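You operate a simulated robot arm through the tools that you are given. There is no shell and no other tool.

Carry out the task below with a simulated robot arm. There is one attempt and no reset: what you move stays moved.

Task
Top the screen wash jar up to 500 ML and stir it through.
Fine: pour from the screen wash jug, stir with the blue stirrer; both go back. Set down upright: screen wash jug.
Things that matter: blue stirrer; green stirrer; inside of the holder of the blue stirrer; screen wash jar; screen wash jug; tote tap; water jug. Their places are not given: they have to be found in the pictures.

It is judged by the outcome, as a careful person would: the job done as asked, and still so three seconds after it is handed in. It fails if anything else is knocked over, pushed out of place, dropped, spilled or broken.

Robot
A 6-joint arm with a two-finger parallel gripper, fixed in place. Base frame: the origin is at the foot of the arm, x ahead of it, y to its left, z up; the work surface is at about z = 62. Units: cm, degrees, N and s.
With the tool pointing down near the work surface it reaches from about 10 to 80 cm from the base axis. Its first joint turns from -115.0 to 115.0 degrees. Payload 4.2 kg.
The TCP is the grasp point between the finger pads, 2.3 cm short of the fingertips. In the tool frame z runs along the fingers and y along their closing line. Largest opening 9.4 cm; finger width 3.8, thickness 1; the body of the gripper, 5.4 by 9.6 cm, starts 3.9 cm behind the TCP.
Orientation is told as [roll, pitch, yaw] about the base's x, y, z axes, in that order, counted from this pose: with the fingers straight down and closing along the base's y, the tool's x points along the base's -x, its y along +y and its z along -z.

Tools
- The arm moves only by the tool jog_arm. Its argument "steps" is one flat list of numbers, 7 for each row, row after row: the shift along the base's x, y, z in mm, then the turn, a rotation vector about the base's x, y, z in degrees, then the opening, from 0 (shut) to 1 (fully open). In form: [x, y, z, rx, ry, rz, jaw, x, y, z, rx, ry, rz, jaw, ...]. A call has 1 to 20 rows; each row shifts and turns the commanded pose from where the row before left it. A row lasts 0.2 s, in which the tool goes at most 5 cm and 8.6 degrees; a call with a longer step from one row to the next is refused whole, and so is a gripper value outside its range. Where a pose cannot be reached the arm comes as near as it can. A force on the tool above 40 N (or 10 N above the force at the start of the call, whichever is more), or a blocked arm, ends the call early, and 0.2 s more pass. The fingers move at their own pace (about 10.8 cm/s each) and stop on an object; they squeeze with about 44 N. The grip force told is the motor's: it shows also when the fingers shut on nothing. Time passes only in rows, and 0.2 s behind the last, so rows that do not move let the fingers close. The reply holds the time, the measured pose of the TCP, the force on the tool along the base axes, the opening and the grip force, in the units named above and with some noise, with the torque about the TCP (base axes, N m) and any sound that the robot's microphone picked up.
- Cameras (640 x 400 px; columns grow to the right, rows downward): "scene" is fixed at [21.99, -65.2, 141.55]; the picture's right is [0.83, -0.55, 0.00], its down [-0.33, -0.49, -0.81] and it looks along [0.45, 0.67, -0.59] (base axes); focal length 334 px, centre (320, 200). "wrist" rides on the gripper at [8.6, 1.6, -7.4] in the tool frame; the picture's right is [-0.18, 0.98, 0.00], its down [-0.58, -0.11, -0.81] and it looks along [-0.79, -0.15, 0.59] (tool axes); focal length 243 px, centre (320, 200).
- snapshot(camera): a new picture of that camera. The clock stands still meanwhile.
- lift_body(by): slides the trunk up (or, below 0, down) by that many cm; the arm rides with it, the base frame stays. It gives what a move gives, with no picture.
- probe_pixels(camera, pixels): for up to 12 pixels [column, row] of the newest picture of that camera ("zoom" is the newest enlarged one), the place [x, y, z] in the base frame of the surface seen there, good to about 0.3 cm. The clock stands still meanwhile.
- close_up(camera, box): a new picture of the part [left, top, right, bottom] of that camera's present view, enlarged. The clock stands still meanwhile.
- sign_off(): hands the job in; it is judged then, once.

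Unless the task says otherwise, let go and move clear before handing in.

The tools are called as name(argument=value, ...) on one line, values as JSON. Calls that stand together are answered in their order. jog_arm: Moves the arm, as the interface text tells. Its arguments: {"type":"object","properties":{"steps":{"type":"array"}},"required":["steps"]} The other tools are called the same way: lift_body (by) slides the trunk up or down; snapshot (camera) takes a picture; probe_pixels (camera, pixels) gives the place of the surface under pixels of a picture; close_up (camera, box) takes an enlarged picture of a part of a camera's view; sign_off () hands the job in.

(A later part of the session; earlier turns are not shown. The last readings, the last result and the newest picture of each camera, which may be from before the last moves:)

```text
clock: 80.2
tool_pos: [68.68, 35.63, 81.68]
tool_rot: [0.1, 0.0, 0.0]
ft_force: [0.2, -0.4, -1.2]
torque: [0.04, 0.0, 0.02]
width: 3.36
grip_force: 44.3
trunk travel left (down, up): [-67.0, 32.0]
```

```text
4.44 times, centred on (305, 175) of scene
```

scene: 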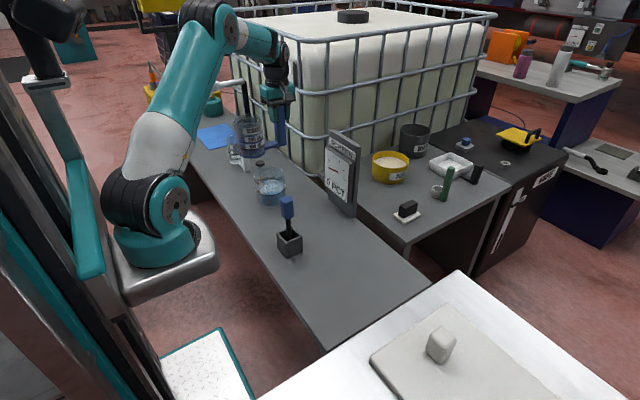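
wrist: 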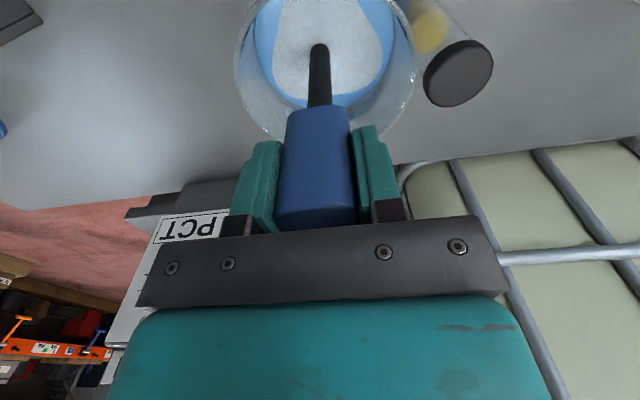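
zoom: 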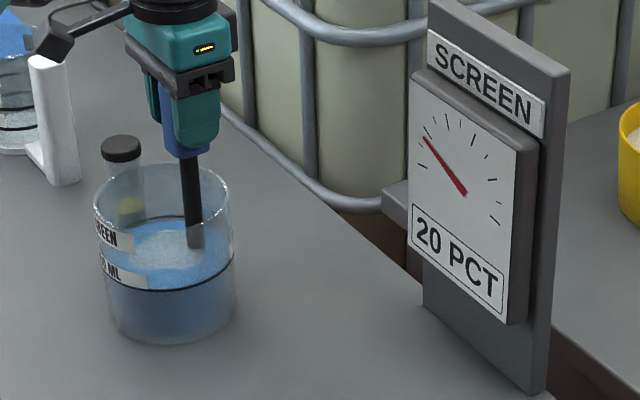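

The gauge reads 20 PCT after one turn, so it tracks mixing. Two more turns.

jog_arm(steps=[-4.77, 14.69, 0, 0, 0, 0, 0, -12.5, 9.08, 0, 0, 0, 0, 0, -15.45, 0, 0, 0, 0, 0, 0, -12.5, -9.08, 0, 0, 0, 0, 0, -4.77, -14.69, 0, 0, 0, 0, 0, 4.77, -14.69, 0, 0, 0, 0, 0, 12.5, -9.08, 0, 0, 0, 0, 0, 15.45, 0, 0, 0, 0, 0, 0, 12.5, 9.08, 0, 0, 0, 0, 0, 4.77, 14.69, 0, 0, 0, 0, 0, -4.77, 14.69, 0, 0, 0, 0, 0, -12.5, 9.08, 0, 0, 0, 0, 0, -15.45, 0, 0, 0, 0, 0, 0, -12.5, -9.08, 0, 0, 0, 0, 0, -4.77, -14.69, 0, 0, 0, 0, 0, 4.77, -14.69, 0, 0, 0, 0, 0, 12.5, -9.08, 0, 0, 0, 0, 0, 15.45, 0, 0, 0, 0, 0, 0, 12.5, 9.08, 0, 0, 0, 0, 0, 4.77, 14.69, 0, 0, 0, 0, 0])

close_up(camera="scene", box=[240, 130, 370, 220])

```text
clock: 84.4
tool_pos: [68.81, 35.72, 81.58]
tool_rot: [0.0, 0.0, 0.1]
ft_force: [0.4, -0.2, -1.7]
torque: [0.0, -0.02, -0.01]
width: 3.34
grip_force: 44.0
trunk travel left (down, up): [-67.0, 32.0]
```

```text
4.44 times, centred on (305, 175) of scene
```

zoom: 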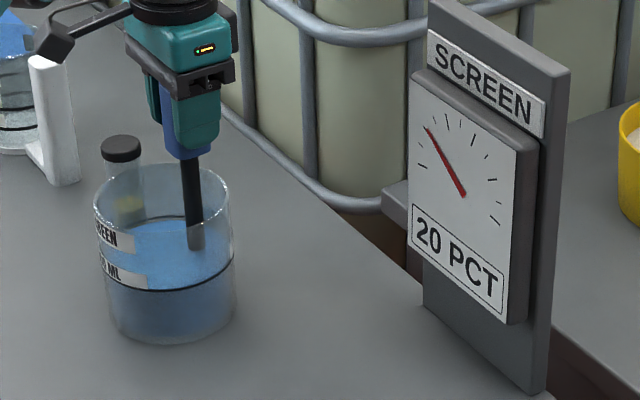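

Gauge stays at 20 PCT (100 of 500 ml) and the colour is nearly uniform. I'll do two more turns with some height variation to make sure it's stirred through.

jog_arm(steps=[-4.77, 14.69, 2, 0, 0, 0, 0, -12.5, 9.08, 2, 0, 0, 0, 0, -15.45, 0, 2, 0, 0, 0, 0, -12.5, -9.08, 2, 0, 0, 0, 0, -4.77, -14.69, 2, 0, 0, 0, 0, 4.77, -14.69, -2, 0, 0, 0, 0, 12.5, -9.08, -2, 0, 0, 0, 0, 15.45, 0, -2, 0, 0, 0, 0, 12.5, 9.08, -2, 0, 0, 0, 0, 4.77, 14.69, -2, 0, 0, 0, 0, -4.77, 14.69, 0, 0, 0, 0, 0, -12.5, 9.08, 0, 0, 0, 0, 0, -15.45, 0, 0, 0, 0, 0, 0, -12.5, -9.08, 0, 0, 0, 0, 0, -4.77, -14.69, 0, 0, 0, 0, 0, 4.77, -14.69, 0, 0, 0, 0, 0, 12.5, -9.08, 0, 0, 0, 0, 0, 15.45, 0, 0, 0, 0, 0, 0, 12.5, 9.08, 0, 0, 0, 0, 0, 4.77, 14.69, 0, 0, 0, 0, 0])

close_up(camera="scene", box=[240, 130, 370, 220])

close_up(camera="scene", box=[320, 140, 360, 170])

snapshot(camera="wrist")

```text
clock: 88.6
tool_pos: [68.85, 35.49, 81.62]
tool_rot: [0.0, 0.0, 0.2]
ft_force: [-0.5, 0.5, -0.3]
torque: [0.01, 0.01, 0.01]
width: 3.36
grip_force: 44.2
trunk travel left (down, up): [-67.0, 32.0]
```

```text
4.44 times, centred on (305, 175) of scene
```

zoom: 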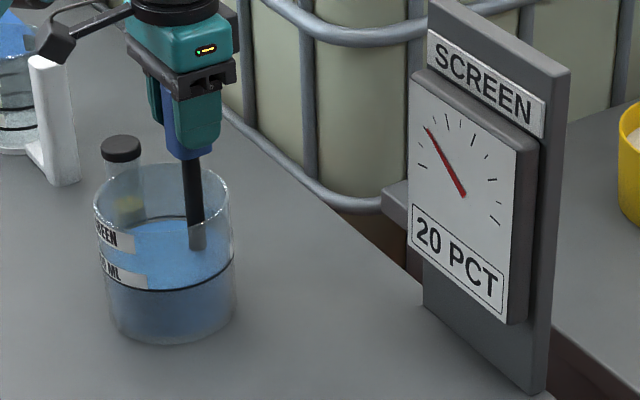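

```text
13.33 times, centred on (340, 155) of scene
```

zoom: 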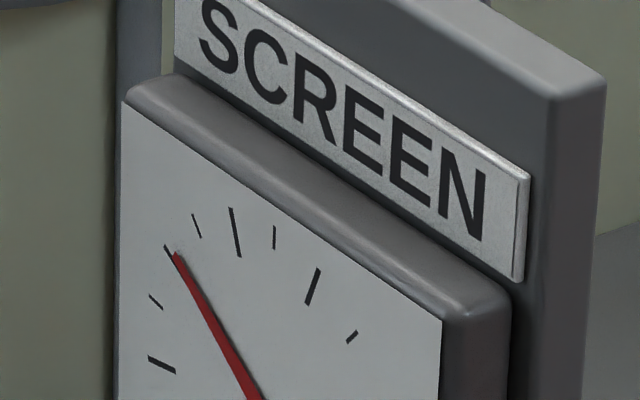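

```text
taken
```

wrist: 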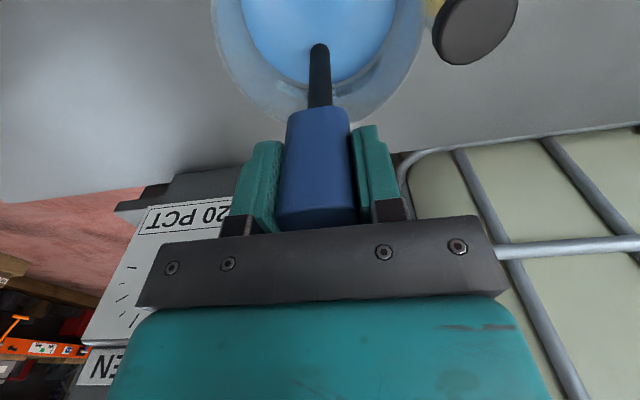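

The jar is uniformly blue and the gauge reads 20. Returning to the centre, lifting out slowly, and pausing over the jar to drip.

jog_arm(steps=[-12.5, 0, 0, 0, 0, 0, 0, -12.5, 0, 0, 0, 0, 0, 0, 0, 0, 6, 0, 0, 0, 0, 0, 0, 12, 0, 0, 0, 0, 0, 0, 15, 0, 0, 0, 0, 0, 0, 17, 0, 0, 0, 0, 0, 0, 18, 0, 0, 0, 0, 0, 0, 20, 0, 0, 0, 0, 0, 0, 22, 0, 0, 0, 0, 0, 0, 22, 0, 0, 0, 0, 0, 0, 20, 0, 0, 0, 0, 0, 0, 14, 0, 0, 0, 0, 0, 0, 8, 0, 0, 0, 0, 0, 0, 0, 0, 0, 0, 0, 0, 0, 0, 0, 0, 0, 0, 0, 0, 0, 0, 0, 0, 0, 0, 0, 0, 0, 0, 0, 0])

close_up(camera="scene", box=[230, 110, 330, 220])

close_up(camera="scene", box=[266, 174, 282, 184])

close_up(camera="scene", box=[266, 188, 282, 198])

probe_pixels(camera="zoom", pixels=[[320, 30], [320, 100], [250, 80], [250, 130], [320, 170], [400, 100], [400, 150], [450, 100], [230, 50], [350, 130], [330, 60], [370, 120]])

```text
clock: 92.2
tool_pos: [66.19, 35.7, 99.04]
tool_rot: [-0.1, 0.0, 0.2]
ft_force: [-0.3, 0.2, -1.0]
torque: [-0.02, 0.0, 0.0]
width: 3.32
grip_force: 44.0
trunk travel left (down, up): [-67.0, 32.0]
```

```text
3.64 times, centred on (280, 165) of scene
```

zoom: 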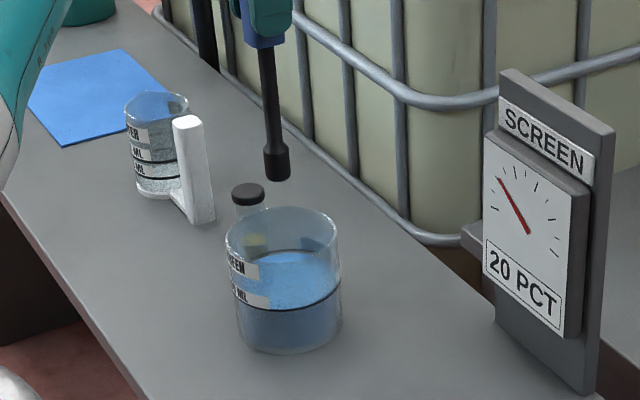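

```text
16.00 times, centred on (274, 179) of scene
```

zoom: 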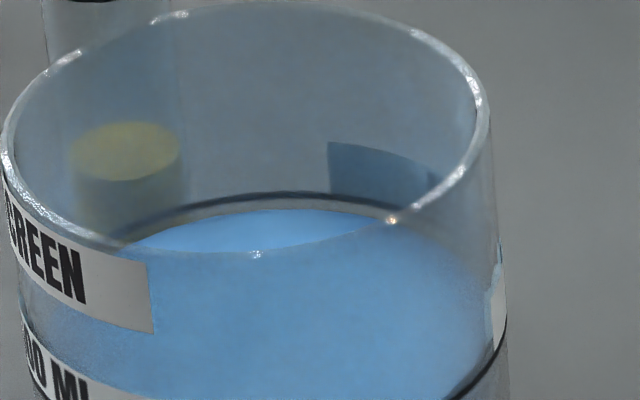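

```text
16.00 times, centred on (274, 193) of scene
```

zoom: 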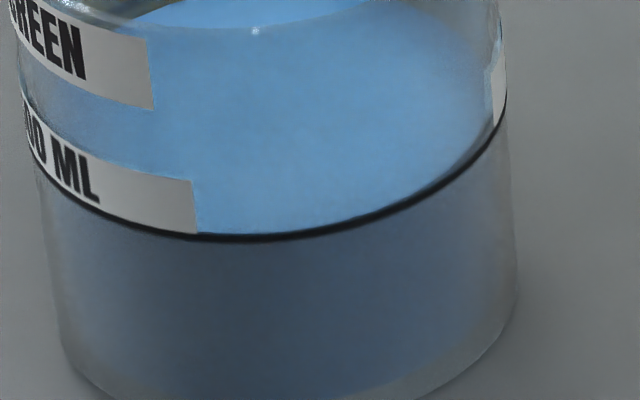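

```text
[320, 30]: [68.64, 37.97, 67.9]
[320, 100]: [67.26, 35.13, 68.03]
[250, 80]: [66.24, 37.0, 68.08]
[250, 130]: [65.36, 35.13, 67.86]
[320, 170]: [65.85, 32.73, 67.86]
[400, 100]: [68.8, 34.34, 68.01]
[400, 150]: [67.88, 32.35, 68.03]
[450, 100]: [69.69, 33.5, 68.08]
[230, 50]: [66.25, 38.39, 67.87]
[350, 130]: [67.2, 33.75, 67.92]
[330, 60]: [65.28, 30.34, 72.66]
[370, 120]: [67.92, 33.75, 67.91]
```

Level probes average ≈67.96–68.0 vs line 68.12, edges give ≈0.09 cm – within a few ml of the mark. I'll examine the needle and re-probe the surface and line for a better estimate before putting the stirrer away.

close_up(camera="scene", box=[322, 148, 354, 198])

close_up(camera="scene", box=[325, 155, 341, 165])

close_up(camera="scene", box=[266, 183, 282, 193])

probe_pixels(camera="zoom", pixels=[[320, 100], [280, 140], [350, 140], [400, 160], [420, 200], [300, 180], [350, 220], [380, 240], [330, 260], [280, 280], [240, 200], [250, 250]])

probe_pixels(camera="zoom", pixels=[[315, 110], [285, 150], [355, 150], [405, 170], [425, 210], [305, 190], [345, 230], [385, 235], [335, 250], [285, 270], [245, 210], [255, 240]])

```text
8.00 times, centred on (338, 173) of scene
```

zoom: 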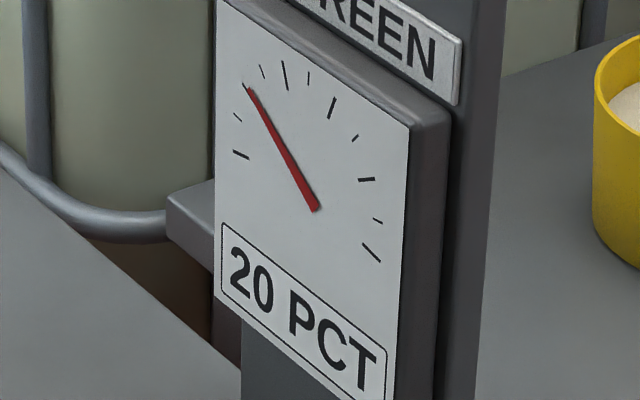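

```text
16.00 times, centred on (333, 160) of scene
```

zoom: 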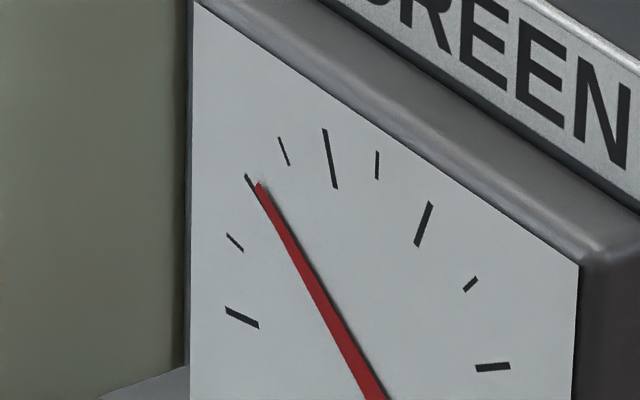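

```text
16.00 times, centred on (274, 188) of scene
```

zoom: 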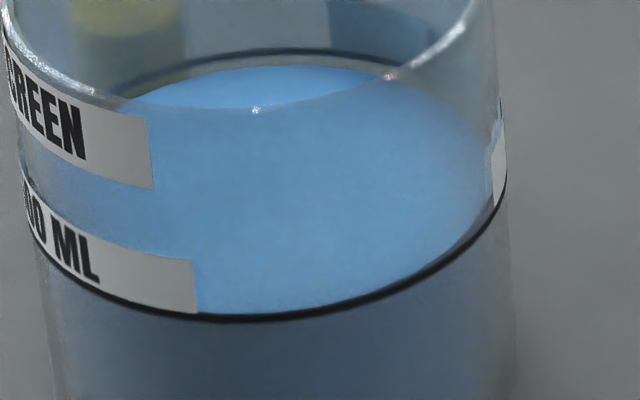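

```text
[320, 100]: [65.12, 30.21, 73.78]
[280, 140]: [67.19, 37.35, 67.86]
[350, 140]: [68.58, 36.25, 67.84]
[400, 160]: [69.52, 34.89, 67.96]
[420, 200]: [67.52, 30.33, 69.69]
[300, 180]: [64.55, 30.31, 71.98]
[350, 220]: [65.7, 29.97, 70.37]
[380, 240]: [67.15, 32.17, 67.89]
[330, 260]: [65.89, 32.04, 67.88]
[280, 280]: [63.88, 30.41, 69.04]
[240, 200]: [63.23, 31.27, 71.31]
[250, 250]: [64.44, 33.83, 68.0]
```

```text
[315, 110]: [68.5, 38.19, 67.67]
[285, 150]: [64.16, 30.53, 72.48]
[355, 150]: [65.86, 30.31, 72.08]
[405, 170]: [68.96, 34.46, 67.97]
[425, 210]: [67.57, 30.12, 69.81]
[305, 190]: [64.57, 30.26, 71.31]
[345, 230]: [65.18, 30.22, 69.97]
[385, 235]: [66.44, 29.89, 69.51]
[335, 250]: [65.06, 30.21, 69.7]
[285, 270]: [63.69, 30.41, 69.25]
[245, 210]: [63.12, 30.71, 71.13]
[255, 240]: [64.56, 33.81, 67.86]
```

The level looks within ~0–17 ml below the mark, so I want a sharper reading. I'll bring the wrist camera close to the jar: TCP to about (48,20,88), stirrer kept clear.

jog_arm(steps=[-10, -9, 0, 0, 0, 0, 0, -22, -19, 0, 0, 0, 0, 0, -25, -22, 0, 0, 0, 0, 0, -25, -22, 0, 0, 0, 0, 0, -25, -22, 0, 0, 0, 0, 0, -25, -22, 0, 0, 0, 0, 0, -25, -22, -10, 0, 0, 0, 0, -15, -12, -25, 0, 0, 0, 0, -9, -7, -30, 0, 0, 0, 0, 0, 0, -30, 0, 0, 0, 0, 0, 0, -15, 0, 0, 0, 0, 0, 0, 0, 0, 0, 0, 0])

snapshot(camera="wrist")

```text
clock: 94.8
tool_pos: [48.07, 19.88, 88.08]
tool_rot: [0.0, -0.1, 0.1]
ft_force: [0.3, 0.2, -1.4]
torque: [0.01, 0.02, -0.03]
width: 3.38
grip_force: 44.2
trunk travel left (down, up): [-67.0, 32.0]
```

```text
taken
```

wrist: 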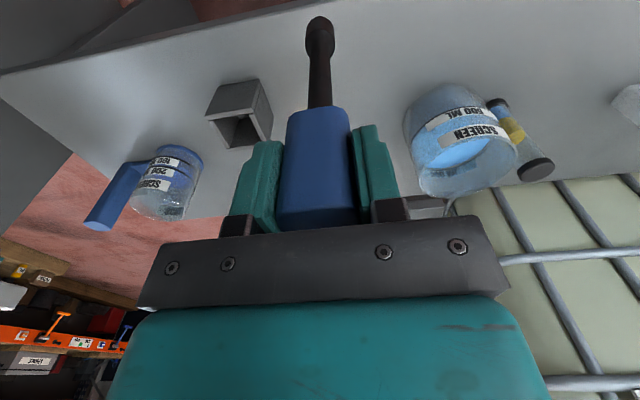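

The jar is now clear in the wrist picture at about (455,140). Zooming in on it.

close_up(camera="wrist", box=[395, 80, 523, 200])

close_up(camera="wrist", box=[405, 100, 445, 125])

close_up(camera="wrist", box=[440, 145, 480, 170])

close_up(camera="wrist", box=[420, 125, 460, 150])

```text
3.33 times, centred on (459, 140) of wrist
```

zoom: 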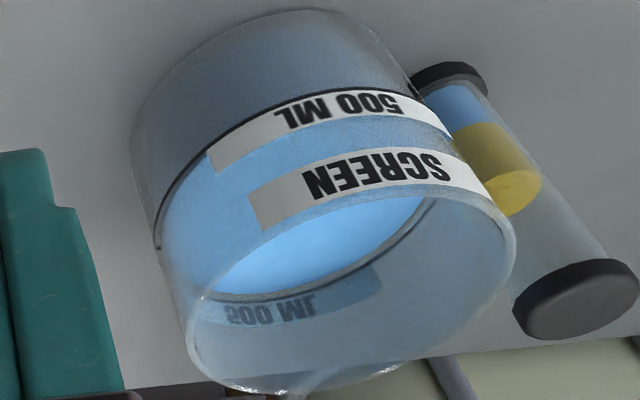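

```text
16.00 times, centred on (425, 112) of wrist
```

zoom: 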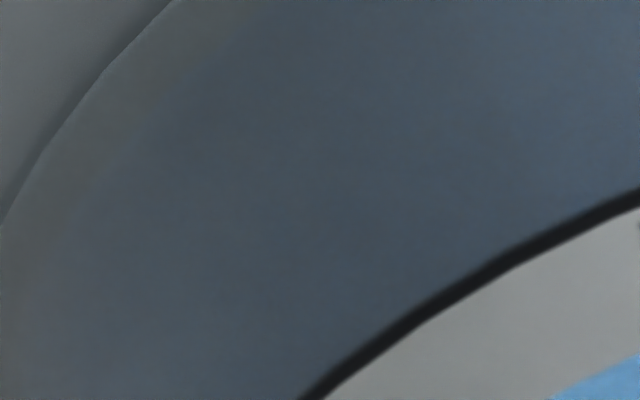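

```text
16.00 times, centred on (460, 158) of wrist
```

zoom: 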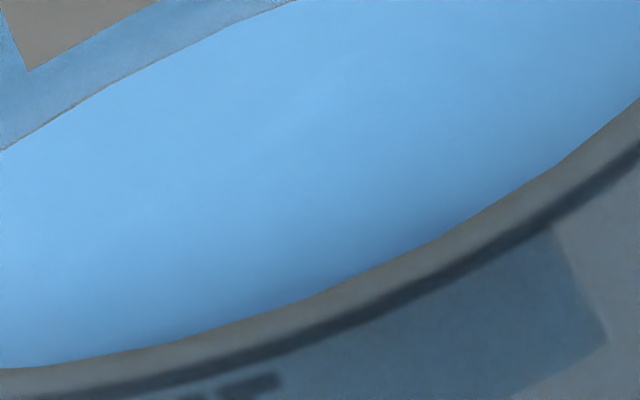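

```text
16.00 times, centred on (440, 138) of wrist
```

zoom: 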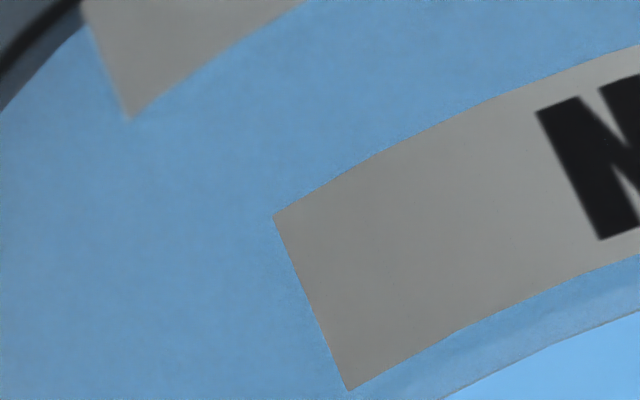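

The label clearly reads 500 ML. I'll zoom on the front-left part of the line, where the label doesn't cover, to see the liquid's front edge.

close_up(camera="wrist", box=[400, 120, 440, 145])

close_up(camera="wrist", box=[400, 140, 440, 165])

close_up(camera="wrist", box=[480, 110, 520, 135])

```text
16.00 times, centred on (420, 132) of wrist
```

zoom: 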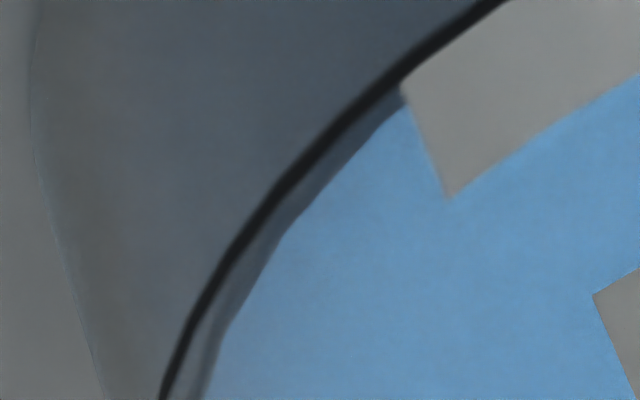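

```text
16.00 times, centred on (420, 152) of wrist
```

zoom: 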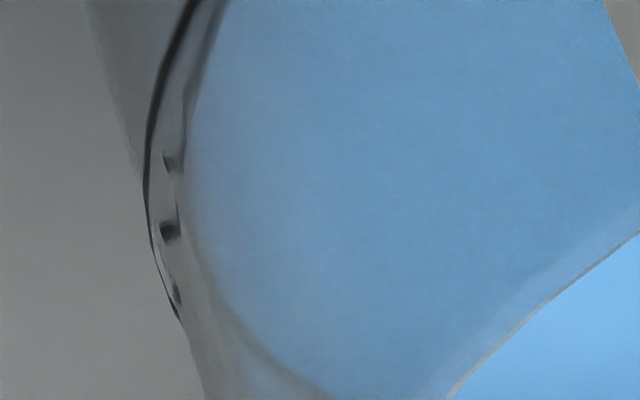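

```text
16.00 times, centred on (500, 122) of wrist
```

zoom: 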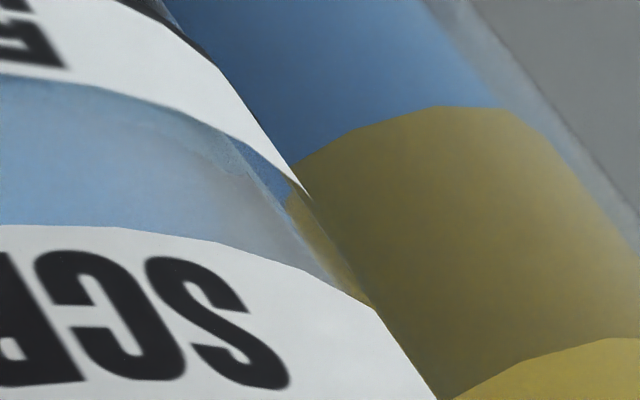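

Front edge offset (~30 px) and back offset (~33 px) at ~100+ px/cm give a gap of only about 0.1 cm below the line centre. One more independent check with wrist probes of liquid and line.

close_up(camera="wrist", box=[395, 80, 523, 200])

probe_pixels(camera="zoom", pixels=[[300, 260], [330, 250], [280, 275], [350, 235], [380, 215], [260, 285], [240, 290], [400, 210], [320, 270], [360, 245], [300, 280], [340, 262]])

probe_pixels(camera="zoom", pixels=[[168, 203], [180, 183], [190, 171], [200, 160], [212, 148], [225, 137], [240, 126], [255, 116], [270, 108], [163, 215], [159, 228], [157, 240]])

probe_pixels(camera="zoom", pixels=[[305, 262], [335, 245], [285, 270], [355, 230], [375, 220], [265, 280], [250, 288], [395, 212], [325, 265], [365, 240], [295, 285], [345, 257]])

```text
3.33 times, centred on (459, 140) of wrist
```

zoom: 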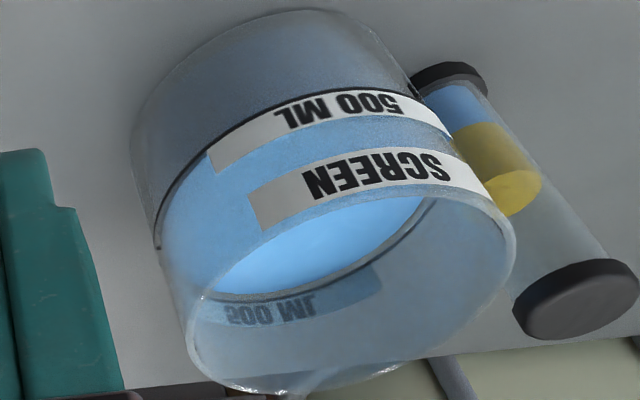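

```text
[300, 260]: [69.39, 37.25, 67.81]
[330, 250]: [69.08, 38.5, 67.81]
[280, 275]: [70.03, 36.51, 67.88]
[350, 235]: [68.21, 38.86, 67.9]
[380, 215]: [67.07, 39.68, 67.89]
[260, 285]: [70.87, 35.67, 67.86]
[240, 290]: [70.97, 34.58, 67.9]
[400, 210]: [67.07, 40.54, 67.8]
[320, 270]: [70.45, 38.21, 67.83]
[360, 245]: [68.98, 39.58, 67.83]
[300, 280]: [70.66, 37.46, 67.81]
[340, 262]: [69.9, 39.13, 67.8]
```

```text
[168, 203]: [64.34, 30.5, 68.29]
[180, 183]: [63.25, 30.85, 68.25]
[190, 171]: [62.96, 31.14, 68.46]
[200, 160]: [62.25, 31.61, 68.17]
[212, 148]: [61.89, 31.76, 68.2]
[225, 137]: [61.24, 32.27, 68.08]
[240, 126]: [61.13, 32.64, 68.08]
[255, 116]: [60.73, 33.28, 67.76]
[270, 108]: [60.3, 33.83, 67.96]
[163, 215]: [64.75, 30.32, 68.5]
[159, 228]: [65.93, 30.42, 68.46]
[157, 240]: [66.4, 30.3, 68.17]
```

```text
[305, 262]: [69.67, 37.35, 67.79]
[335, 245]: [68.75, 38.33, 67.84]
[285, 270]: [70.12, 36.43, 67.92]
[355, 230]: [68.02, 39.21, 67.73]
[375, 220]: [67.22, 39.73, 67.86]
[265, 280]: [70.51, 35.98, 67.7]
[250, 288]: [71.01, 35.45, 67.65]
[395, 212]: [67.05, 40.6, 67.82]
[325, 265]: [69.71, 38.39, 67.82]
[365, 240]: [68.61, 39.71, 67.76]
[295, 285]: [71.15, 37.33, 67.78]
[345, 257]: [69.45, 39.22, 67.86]
```

Estimates of the shortfall vary (0.1–0.3 cm), so I want a low-angle look with a free gripper. First I put the stirrer back: rise and go over the holder at (57.95,6.9).

jog_arm(steps=[0, 0, 30, 0, 0, 0, 0, 0, 0, 40, 0, 0, 0, 0, 0, 0, 40, 0, 0, 0, 0, 8.8, -10, 0, 0, 0, 0, 0, 18, -24, 0, 0, 0, 0, 0, 18, -24, 0, 0, 0, 0, 0, 18, -24, 0, 0, 0, 0, 0, 18, -24, 0, 0, 0, 0, 0, 18, -23.8, 0, 0, 0, 0, 0, 0, 0, 0, 0, 0, 0, 0, 0, 0, 0, 0, 0, 0, 0])

snapshot(camera="wrist")

close_up(camera="scene", box=[250, 170, 330, 270])

```text
clock: 97.2
tool_pos: [57.87, 6.97, 98.99]
tool_rot: [0.0, -0.1, 0.1]
ft_force: [0.6, -0.9, -1.3]
torque: [0.04, -0.02, -0.02]
width: 3.33
grip_force: 44.3
trunk travel left (down, up): [-67.0, 32.0]
```

```text
taken
```

wrist: 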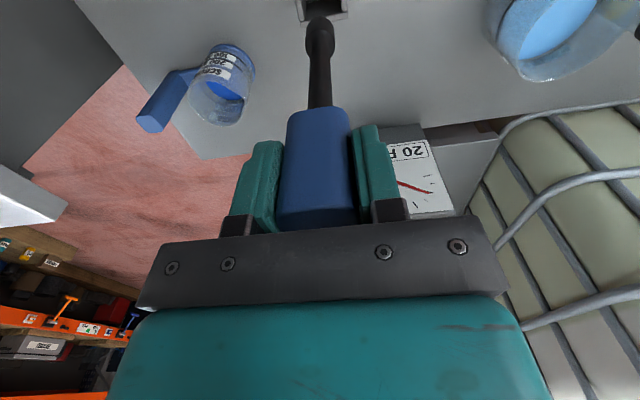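

```text
4.00 times, centred on (290, 220) of scene
```

zoom: 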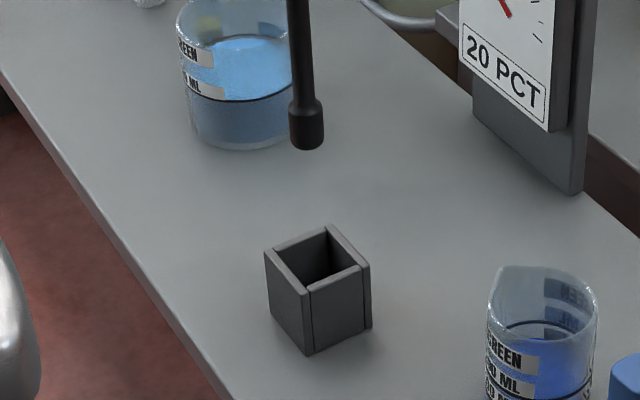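

Alignment matches the pick-up view. Lowering the stirrer into the holder, slowing near the bottom.

jog_arm(steps=[0, 0, -15, 0, 0, 0, 0, 0, 0, -22, 0, 0, 0, 0, 0, 0, -24, 0, 0, 0, 0, 0, 0, -24, 0, 0, 0, 0, 0, 0, -22, 0, 0, 0, 0, 0, 0, -20, 0, 0, 0, 0, 0, 0, -18, 0, 0, 0, 0, 0, 0, -15, 0, 0, 0, 0, 0, 0, -10, 0, 0, 0, 0, 0, 0, -7, 0, 0, 0, 0, 0, 0, -3, 0, 0, 0, 0, 0, 0, 0, 0, 0, 0, 0])

```text
clock: 99.8
tool_pos: [58.0, 6.9, 81.13]
tool_rot: [-0.1, 0.0, 0.1]
ft_force: [-0.4, -0.3, -1.9]
torque: [0.02, -0.02, -0.02]
width: 3.34
grip_force: 43.7
trunk travel left (down, up): [-67.0, 32.0]
```

jog_arm(steps=[0, 0, -3, 0, 0, 0, 0, 0, 0, -2, 0, 0, 0, 0, 0, 0, -1, 0, 0, 0, 0, 0, 0, 0, 0, 0, 0, 0])

```text
clock: 100.8
tool_pos: [58.02, 6.89, 80.56]
tool_rot: [-0.1, -0.1, 0.1]
ft_force: [-1.4, -1.4, 8.6]
torque: [-0.11, 0.18, 0.0]
width: 3.33
grip_force: 44.2
trunk travel left (down, up): [-67.0, 32.0]
```

The stirrer has touched the holder floor (+8.6 N). Relieving 0.8 mm and opening.

jog_arm(steps=[0, 0, 0.8, 0, 0, 0, 0, 0, 0, 0, 0, 0, 0, 0.38, 0, 0, 0, 0, 0, 0, 0.44, 0, 0, 0, 0, 0, 0, 0.52, 0, 0, 0, 0, 0, 0, 0.6, 0, 0, 0, 0, 0, 0, 0.6])

snapshot(camera="wrist")

close_up(camera="scene", box=[250, 170, 330, 270])

```text
clock: 102.2
tool_pos: [57.97, 6.94, 80.56]
tool_rot: [0.0, -0.1, 0.1]
ft_force: [0.0, -0.1, 0.5]
torque: [0.01, -0.01, 0.0]
width: 5.63
grip_force: 0.1
trunk travel left (down, up): [-67.0, 32.0]
```

```text
taken
```

wrist: 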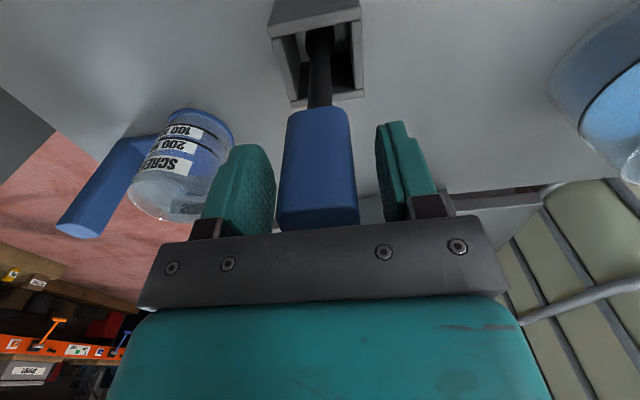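

```text
4.00 times, centred on (290, 220) of scene
```

zoom: 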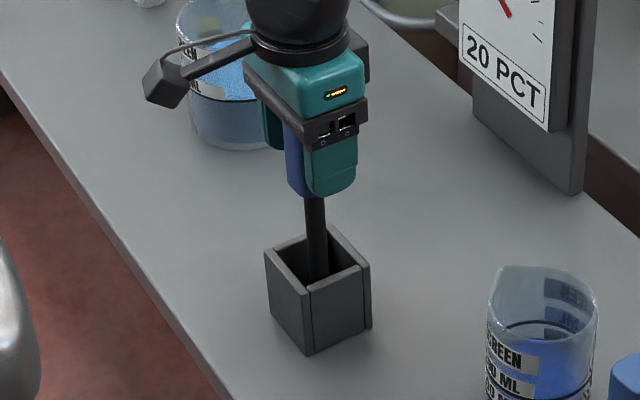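

Stirrer stands back in its holder. I'll rise clear and move the free gripper to (48,14,71), from which the wrist camera should see the jar at a low angle near px (575,250).

jog_arm(steps=[0, 0, 15, 0, 0, 0, 0.6, 0, 0, 30, 0, 0, 0, 0.6, 0, 0, 40, 0, 0, 0, 0.6, 0, 0, 45, 0, 0, 0, 0.6, -20, 10, 20, 0, 0, 0, 0.6, -40, 25, 0, 0, 0, 0, 0.4, -40, 35, 0, 0, 0, 0, 0.3, 0, 0, -40, 0, 0, 0, 0.3, 0, 0, -45, 0, 0, 0, 0.3, 0, 0, -45, 0, 0, 0, 0.3, 0, 0, -45, 0, 0, 0, 0.3, 0, 0, -45, 0, 0, 0, 0.3, 0, 0, -25, 0, 0, 0, 0.3, 0, 0, 0, 0, 0, 0, 0.3])

snapshot(camera="wrist")

snapshot(camera="scene")

```text
refused: row 7 steps farther than a row can; nothing moved
```

```text
taken
```

wrist: 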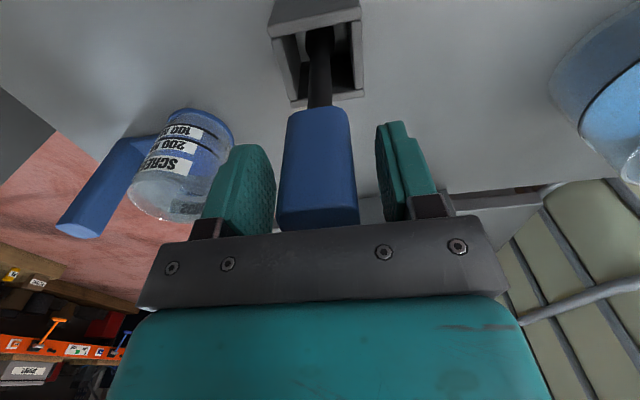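

```text
taken
```

scene: 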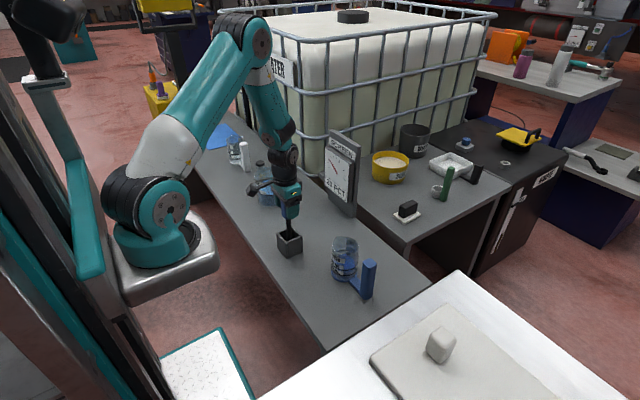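

The call was refused for a 53 mm step; resending with smaller steps.

jog_arm(steps=[0, 0, 15, 0, 0, 0, 0.6, 0, 0, 30, 0, 0, 0, 0.6, 0, 0, 40, 0, 0, 0, 0.6, 0, 0, 45, 0, 0, 0, 0.6, -20, 10, 20, 0, 0, 0, 0.6, -30, 22, 0, 0, 0, 0, 0.4, -30, 22, 0, 0, 0, 0, 0.3, -20, 16, 0, 0, 0, 0, 0.3, 0, 0, -40, 0, 0, 0, 0.3, 0, 0, -45, 0, 0, 0, 0.3, 0, 0, -45, 0, 0, 0, 0.3, 0, 0, -45, 0, 0, 0, 0.3, 0, 0, -45, 0, 0, 0, 0.3, 0, 0, -25, 0, 0, 0, 0.3, 0, 0, 0, 0, 0, 0, 0.3])

snapshot(camera="wrist")

snapshot(camera="scene")

```text
clock: 105.4
tool_pos: [47.97, 13.89, 70.99]
tool_rot: [0.0, -0.1, 0.1]
ft_force: [0.1, 0.3, 0.2]
torque: [0.01, 0.02, -0.03]
width: 2.81
grip_force: 0.1
trunk travel left (down, up): [-67.0, 32.0]
```

```text
taken
```

wrist: 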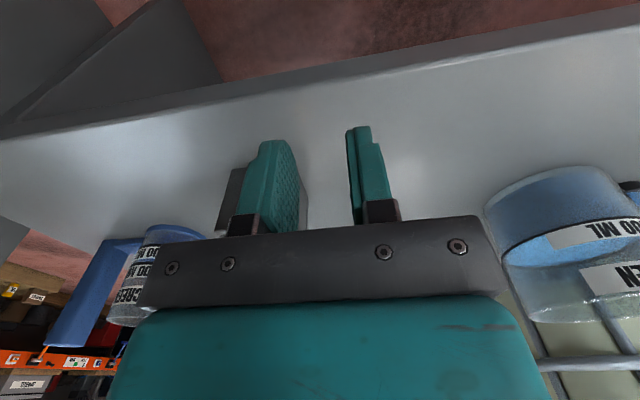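

```text
taken
```

scene: 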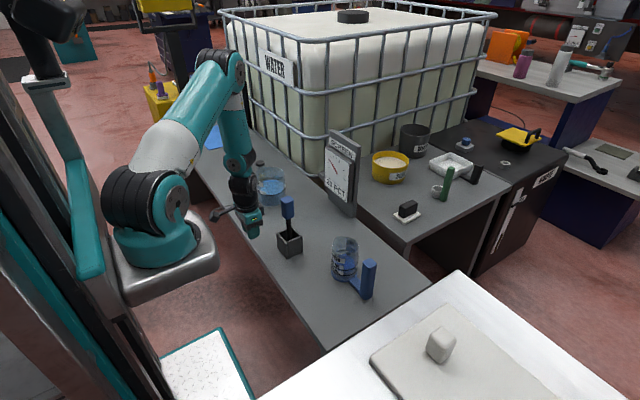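

The jar is now seen at a low angle at (570,240), and stirrer and jug stand well in the scene. Zooming on the line and liquid.

close_up(camera="wrist", box=[480, 165, 640, 330])

close_up(camera="wrist", box=[495, 235, 535, 260])

close_up(camera="wrist", box=[530, 250, 570, 275])

close_up(camera="wrist", box=[520, 230, 560, 255])

```text
2.42 times, centred on (560, 248) of wrist
```

zoom: 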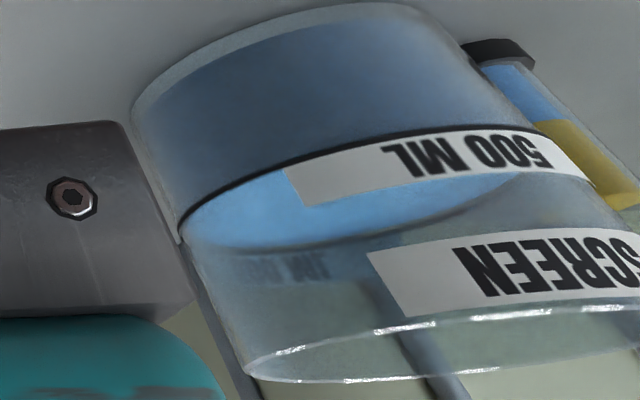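

```text
16.00 times, centred on (515, 248) of wrist
```

zoom: 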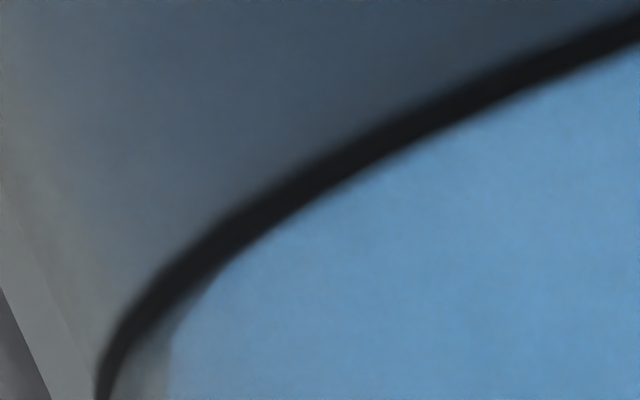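

```text
16.00 times, centred on (550, 262) of wrist
```

zoom: 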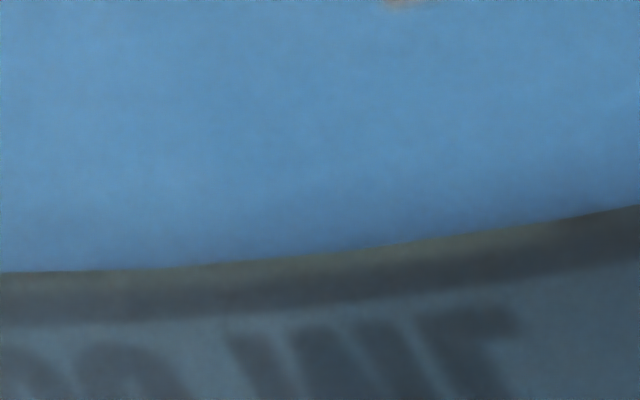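

```text
16.00 times, centred on (540, 242) of wrist
```

zoom: 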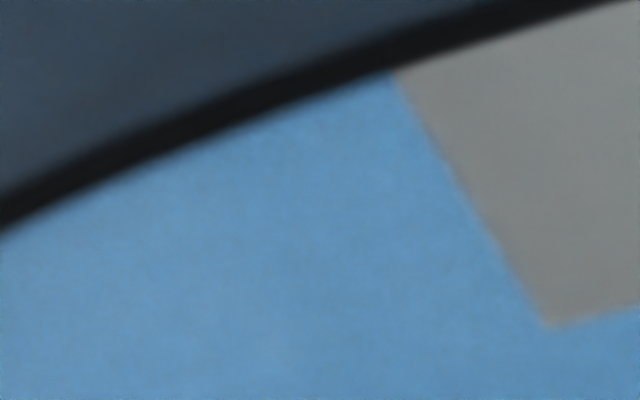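

Front and back edges at this low angle put the liquid ≈0.13 cm below the line's centre, i.e. touching the ~0.2 cm thick 500 ML line (≈490 ml) – at the mark. I'll raise the arm clear and do a final inspection.

jog_arm(steps=[0, 0, 30, 0, 0, 0, 0.6, 0, 0, 45, 0, 0, 0, 0.6, 0, 0, 45, 0, 0, 0, 0.6, 0, 0, 45, 0, 0, 0, 0.6, 0, 0, 45, 0, 0, 0, 0.6, 0, 0, 45, 0, 0, 0, 0.6, 0, 0, 45, 0, 0, 0, 0.6, 0, 0, 45, 0, 0, 0, 0.6, 0, 0, 30, 0, 0, 0, 0.6, 0, 0, 0, 0, 0, 0, 0.6])

snapshot(camera="scene")

close_up(camera="scene", box=[220, 130, 320, 210])

close_up(camera="scene", box=[260, 190, 400, 310])

close_up(camera="scene", box=[325, 230, 385, 305])

probe_pixels(camera="zoom", pixels=[[400, 170], [375, 185], [425, 185], [402, 205], [245, 260], [222, 42], [230, 165], [338, 100]])

```text
clock: 107.6
tool_pos: [48.04, 13.75, 108.34]
tool_rot: [0.0, -0.1, 0.1]
ft_force: [0.0, -0.2, -0.4]
torque: [0.0, -0.01, 0.0]
width: 5.63
grip_force: 0.0
trunk travel left (down, up): [-67.0, 32.0]
```

```text
taken
```

scene: 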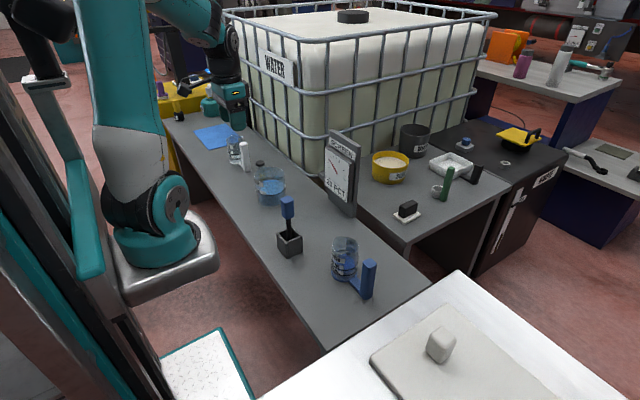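

```text
5.00 times, centred on (270, 170) of scene
```

zoom: 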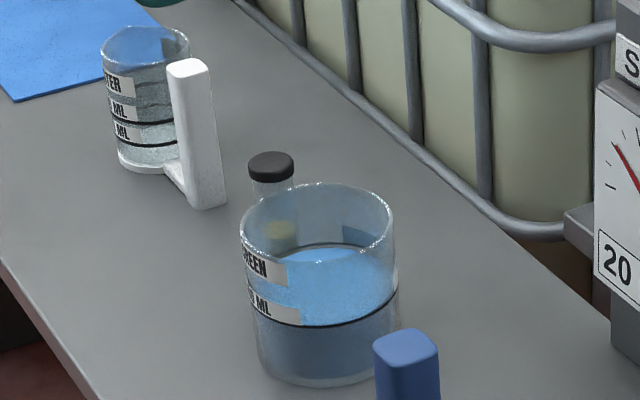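

```text
3.33 times, centred on (330, 250) of scene
```

zoom: 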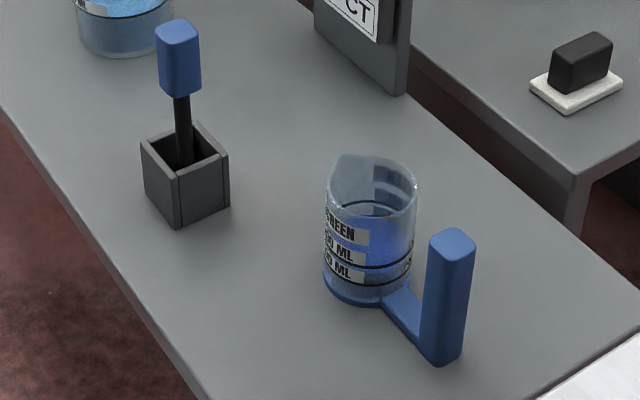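

```text
5.33 times, centred on (355, 268) of scene
```

zoom: 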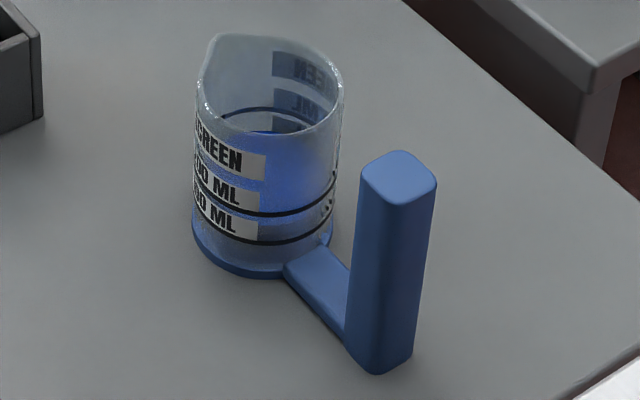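

```text
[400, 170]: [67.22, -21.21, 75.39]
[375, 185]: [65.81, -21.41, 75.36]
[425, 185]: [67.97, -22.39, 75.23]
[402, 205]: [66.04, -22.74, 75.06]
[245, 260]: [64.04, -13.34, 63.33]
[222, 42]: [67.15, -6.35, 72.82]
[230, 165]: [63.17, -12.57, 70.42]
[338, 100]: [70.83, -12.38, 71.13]
```

Everything stands in place with no spills visible. Before handing in, one eye-level check of the jar: I'll bring the camera to z≈70.6 (TCP (48,14,67.5), pitched −25°), where the reading is direct.

jog_arm(steps=[0, 0, -40, 0, -2.5, 0, 0.3, 0, 0, -45, 0, -2.5, 0, 0.3, 0, 0, -45, 0, -2.5, 0, 0.3, 0, 0, -45, 0, -2.5, 0, 0.3, 0, 0, -45, 0, -2.5, 0, 0.3, 0, 0, -45, 0, -2.5, 0, 0.3, 0, 0, -45, 0, -2.5, 0, 0.3, 0, 0, -45, 0, -2.5, 0, 0.3, 0, 0, -33, 0, -2.5, 0, 0.3, 0, 0, -20, 0, -2.5, 0, 0.3, 0, 0, 0, 0, 0, 0, 0.3])

snapshot(camera="wrist")

```text
clock: 110.0
tool_pos: [48.08, 13.92, 67.65]
tool_rot: [0.0, -25.1, 0.1]
ft_force: [0.6, 0.3, 0.2]
torque: [0.04, 0.02, 0.02]
width: 2.8
grip_force: 0.0
trunk travel left (down, up): [-67.0, 32.0]
```

```text
taken
```

wrist: 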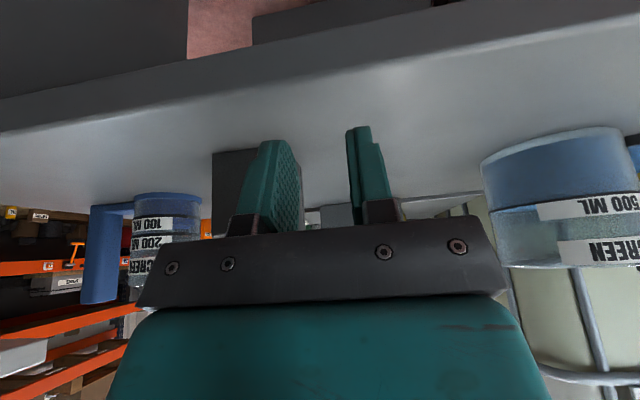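

The jar is seen nearly edge-on at (560,200). Zooming in on the line and level.

close_up(camera="wrist", box=[476, 120, 640, 275])

close_up(camera="wrist", box=[480, 195, 520, 220])

close_up(camera="wrist", box=[510, 195, 550, 220])

close_up(camera="wrist", box=[115, 190, 215, 250])

```text
2.58 times, centred on (558, 198) of wrist
```

zoom: 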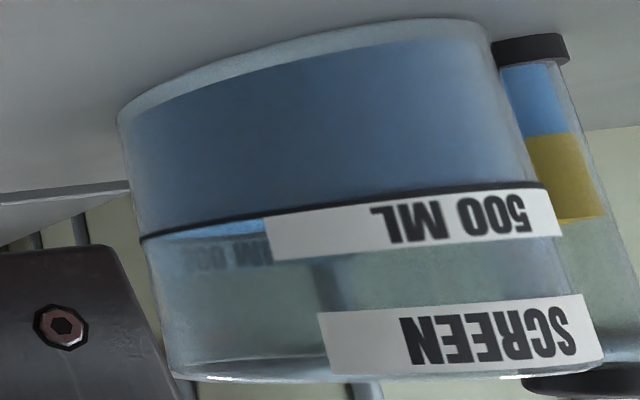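

```text
16.00 times, centred on (500, 208) of wrist
```

zoom: 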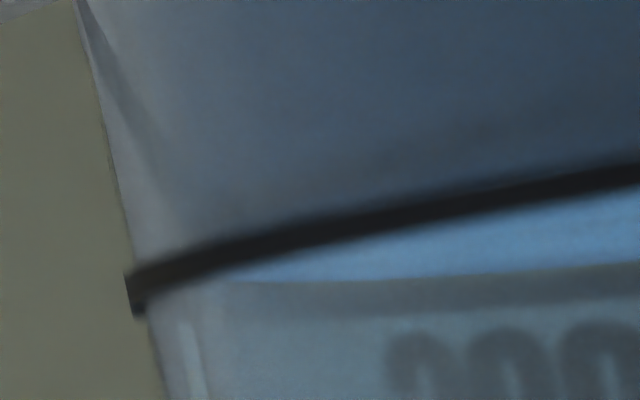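

```text
16.00 times, centred on (530, 208) of wrist
```

zoom: 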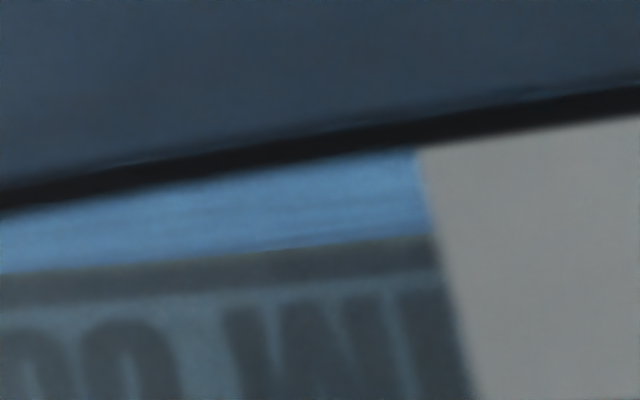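

```text
6.40 times, centred on (165, 220) of wrist
```

zoom: 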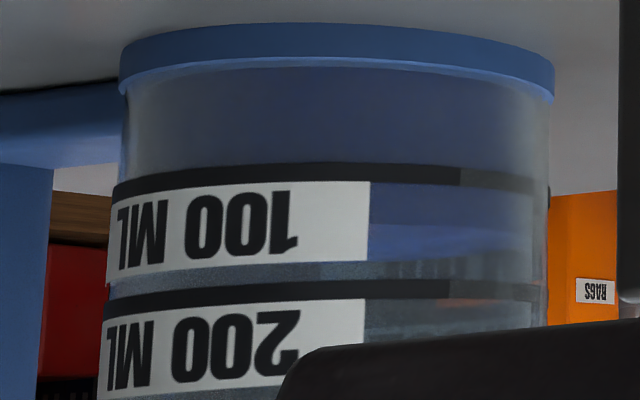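

At eye level the back liquid edge just meets the line's lower edge: ≈0.13–0.15 cm (~12 ml) short of the line centre. I'd rather be right on it, so I'll add a small splash and re-stir, using the same proven poses. First go back over the jug handle.

jog_arm(steps=[0, 0, 20, 0, 2.5, 0, 0.65, 0, 0, 35, 0, 2.5, 0, 0.65, 0, 0, 35, 0, 2.5, 0, 0.65, 0, 0, 35, 0, 2.5, 0, 0.65, 0, 0, 35, 0, 2.5, 0, 0.65, 0, 0, 35, 0, 2.5, 0, 0.65, 0, 0, 35, 0, 2.5, 0, 0.65, 0, 0, 35, 0, 2.5, 0, 0.65, 0, 0, 35, 0, 2.5, 0, 0.65, 0, 0, 24, 0, 2.5, 0, 0.65, 20, -38, 0, 0, 0, 0, 0.65, 21, -39, 0, 0, 0, 0, 0.65, 21, -39, 0, 0, 0, 0, 0.65, 21, -39, 0, 0, 0, 0, 0.65, 21, -39, 0, 0, 0, 0, 0.65, 21, -39, 0, 0, 0, 0, 0.65, 21, -39, 0, 0, 0, 0, 0.65, 21, -39, 0, 0, 0, 0, 0.65, 21, -39, 0, 0, 0, 0, 0.65, 0, 0, 0, 0, 0, 0, 0.65])

snapshot(camera="wrist")

```text
clock: 114.2
tool_pos: [66.76, -21.19, 99.94]
tool_rot: [0.1, -0.1, 0.2]
ft_force: [0.2, -0.3, -0.2]
torque: [-0.04, -0.01, -0.04]
width: 6.14
grip_force: 0.0
trunk travel left (down, up): [-67.0, 32.0]
```

```text
taken
```

wrist: 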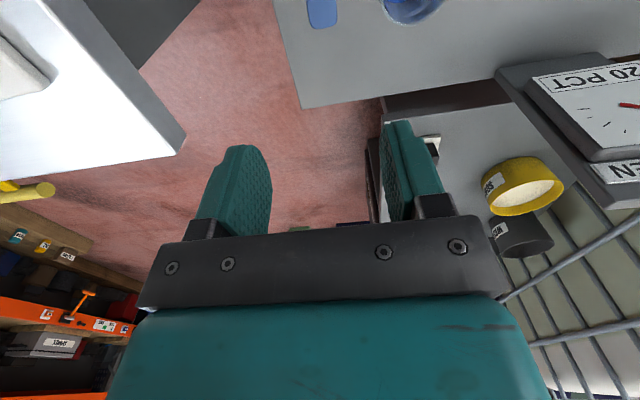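

Aligned over the handle as before. Descending to the grasp height.

jog_arm(steps=[0.5, 0.5, -30, 0, 0, 0, 0.65, 0, 0, -35, 0, 0, 0, 0.65, 0, 0, -35, 0, 0, 0, 0.65, 0, 0, -35, 0, 0, 0, 0.65, 0, 0, -35, 0, 0, 0, 0.65, 0, 0, -30, 0, 0, 0, 0.65, 0, 0, -20, 0, 0, 0, 0.65, 0, 0, -20, 0, 0, 0, 0.65, 0, 0, -18, 0, 0, 0, 0.65, 0, 0, -15, 0, 0, 0, 0.65, 0, 0, 0, 0, 0, 0, 0.65])

snapshot(camera="wrist")

```text
clock: 116.6
tool_pos: [66.79, -21.11, 72.82]
tool_rot: [0.0, 0.0, 0.1]
ft_force: [0.0, -0.3, 0.1]
torque: [-0.01, 0.02, 0.02]
width: 6.12
grip_force: 0.1
trunk travel left (down, up): [-67.0, 32.0]
```

```text
taken
```

wrist: 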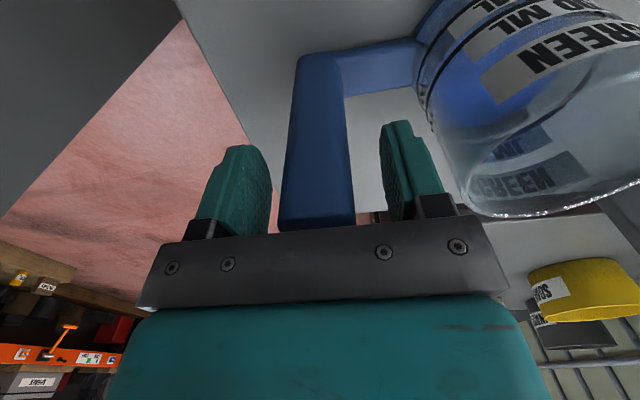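

Centred on the handle. Lowering 3 mm, closing gradually, then lifting.

jog_arm(steps=[0, 0, -3, 0, 0, 0, 0.55, 0, 0, 0, 0, 0, 0, 0.45, 0, 0, 0, 0, 0, 0, 0.38, 0, 0, 0, 0, 0, 0, 0.34, 0, 0, 0, 0, 0, 0, 0.0, 0, 0, 0, 0, 0, 0, 0.0, 0, 0, 0, 0, 0, 0, 0.0])

```text
clock: 118.2
tool_pos: [66.87, -21.09, 72.39]
tool_rot: [0.1, -0.1, 0.1]
ft_force: [-0.3, -1.3, 0.1]
torque: [-0.09, -0.08, -0.06]
width: 3.18
grip_force: 43.9
trunk travel left (down, up): [-67.0, 32.0]
```

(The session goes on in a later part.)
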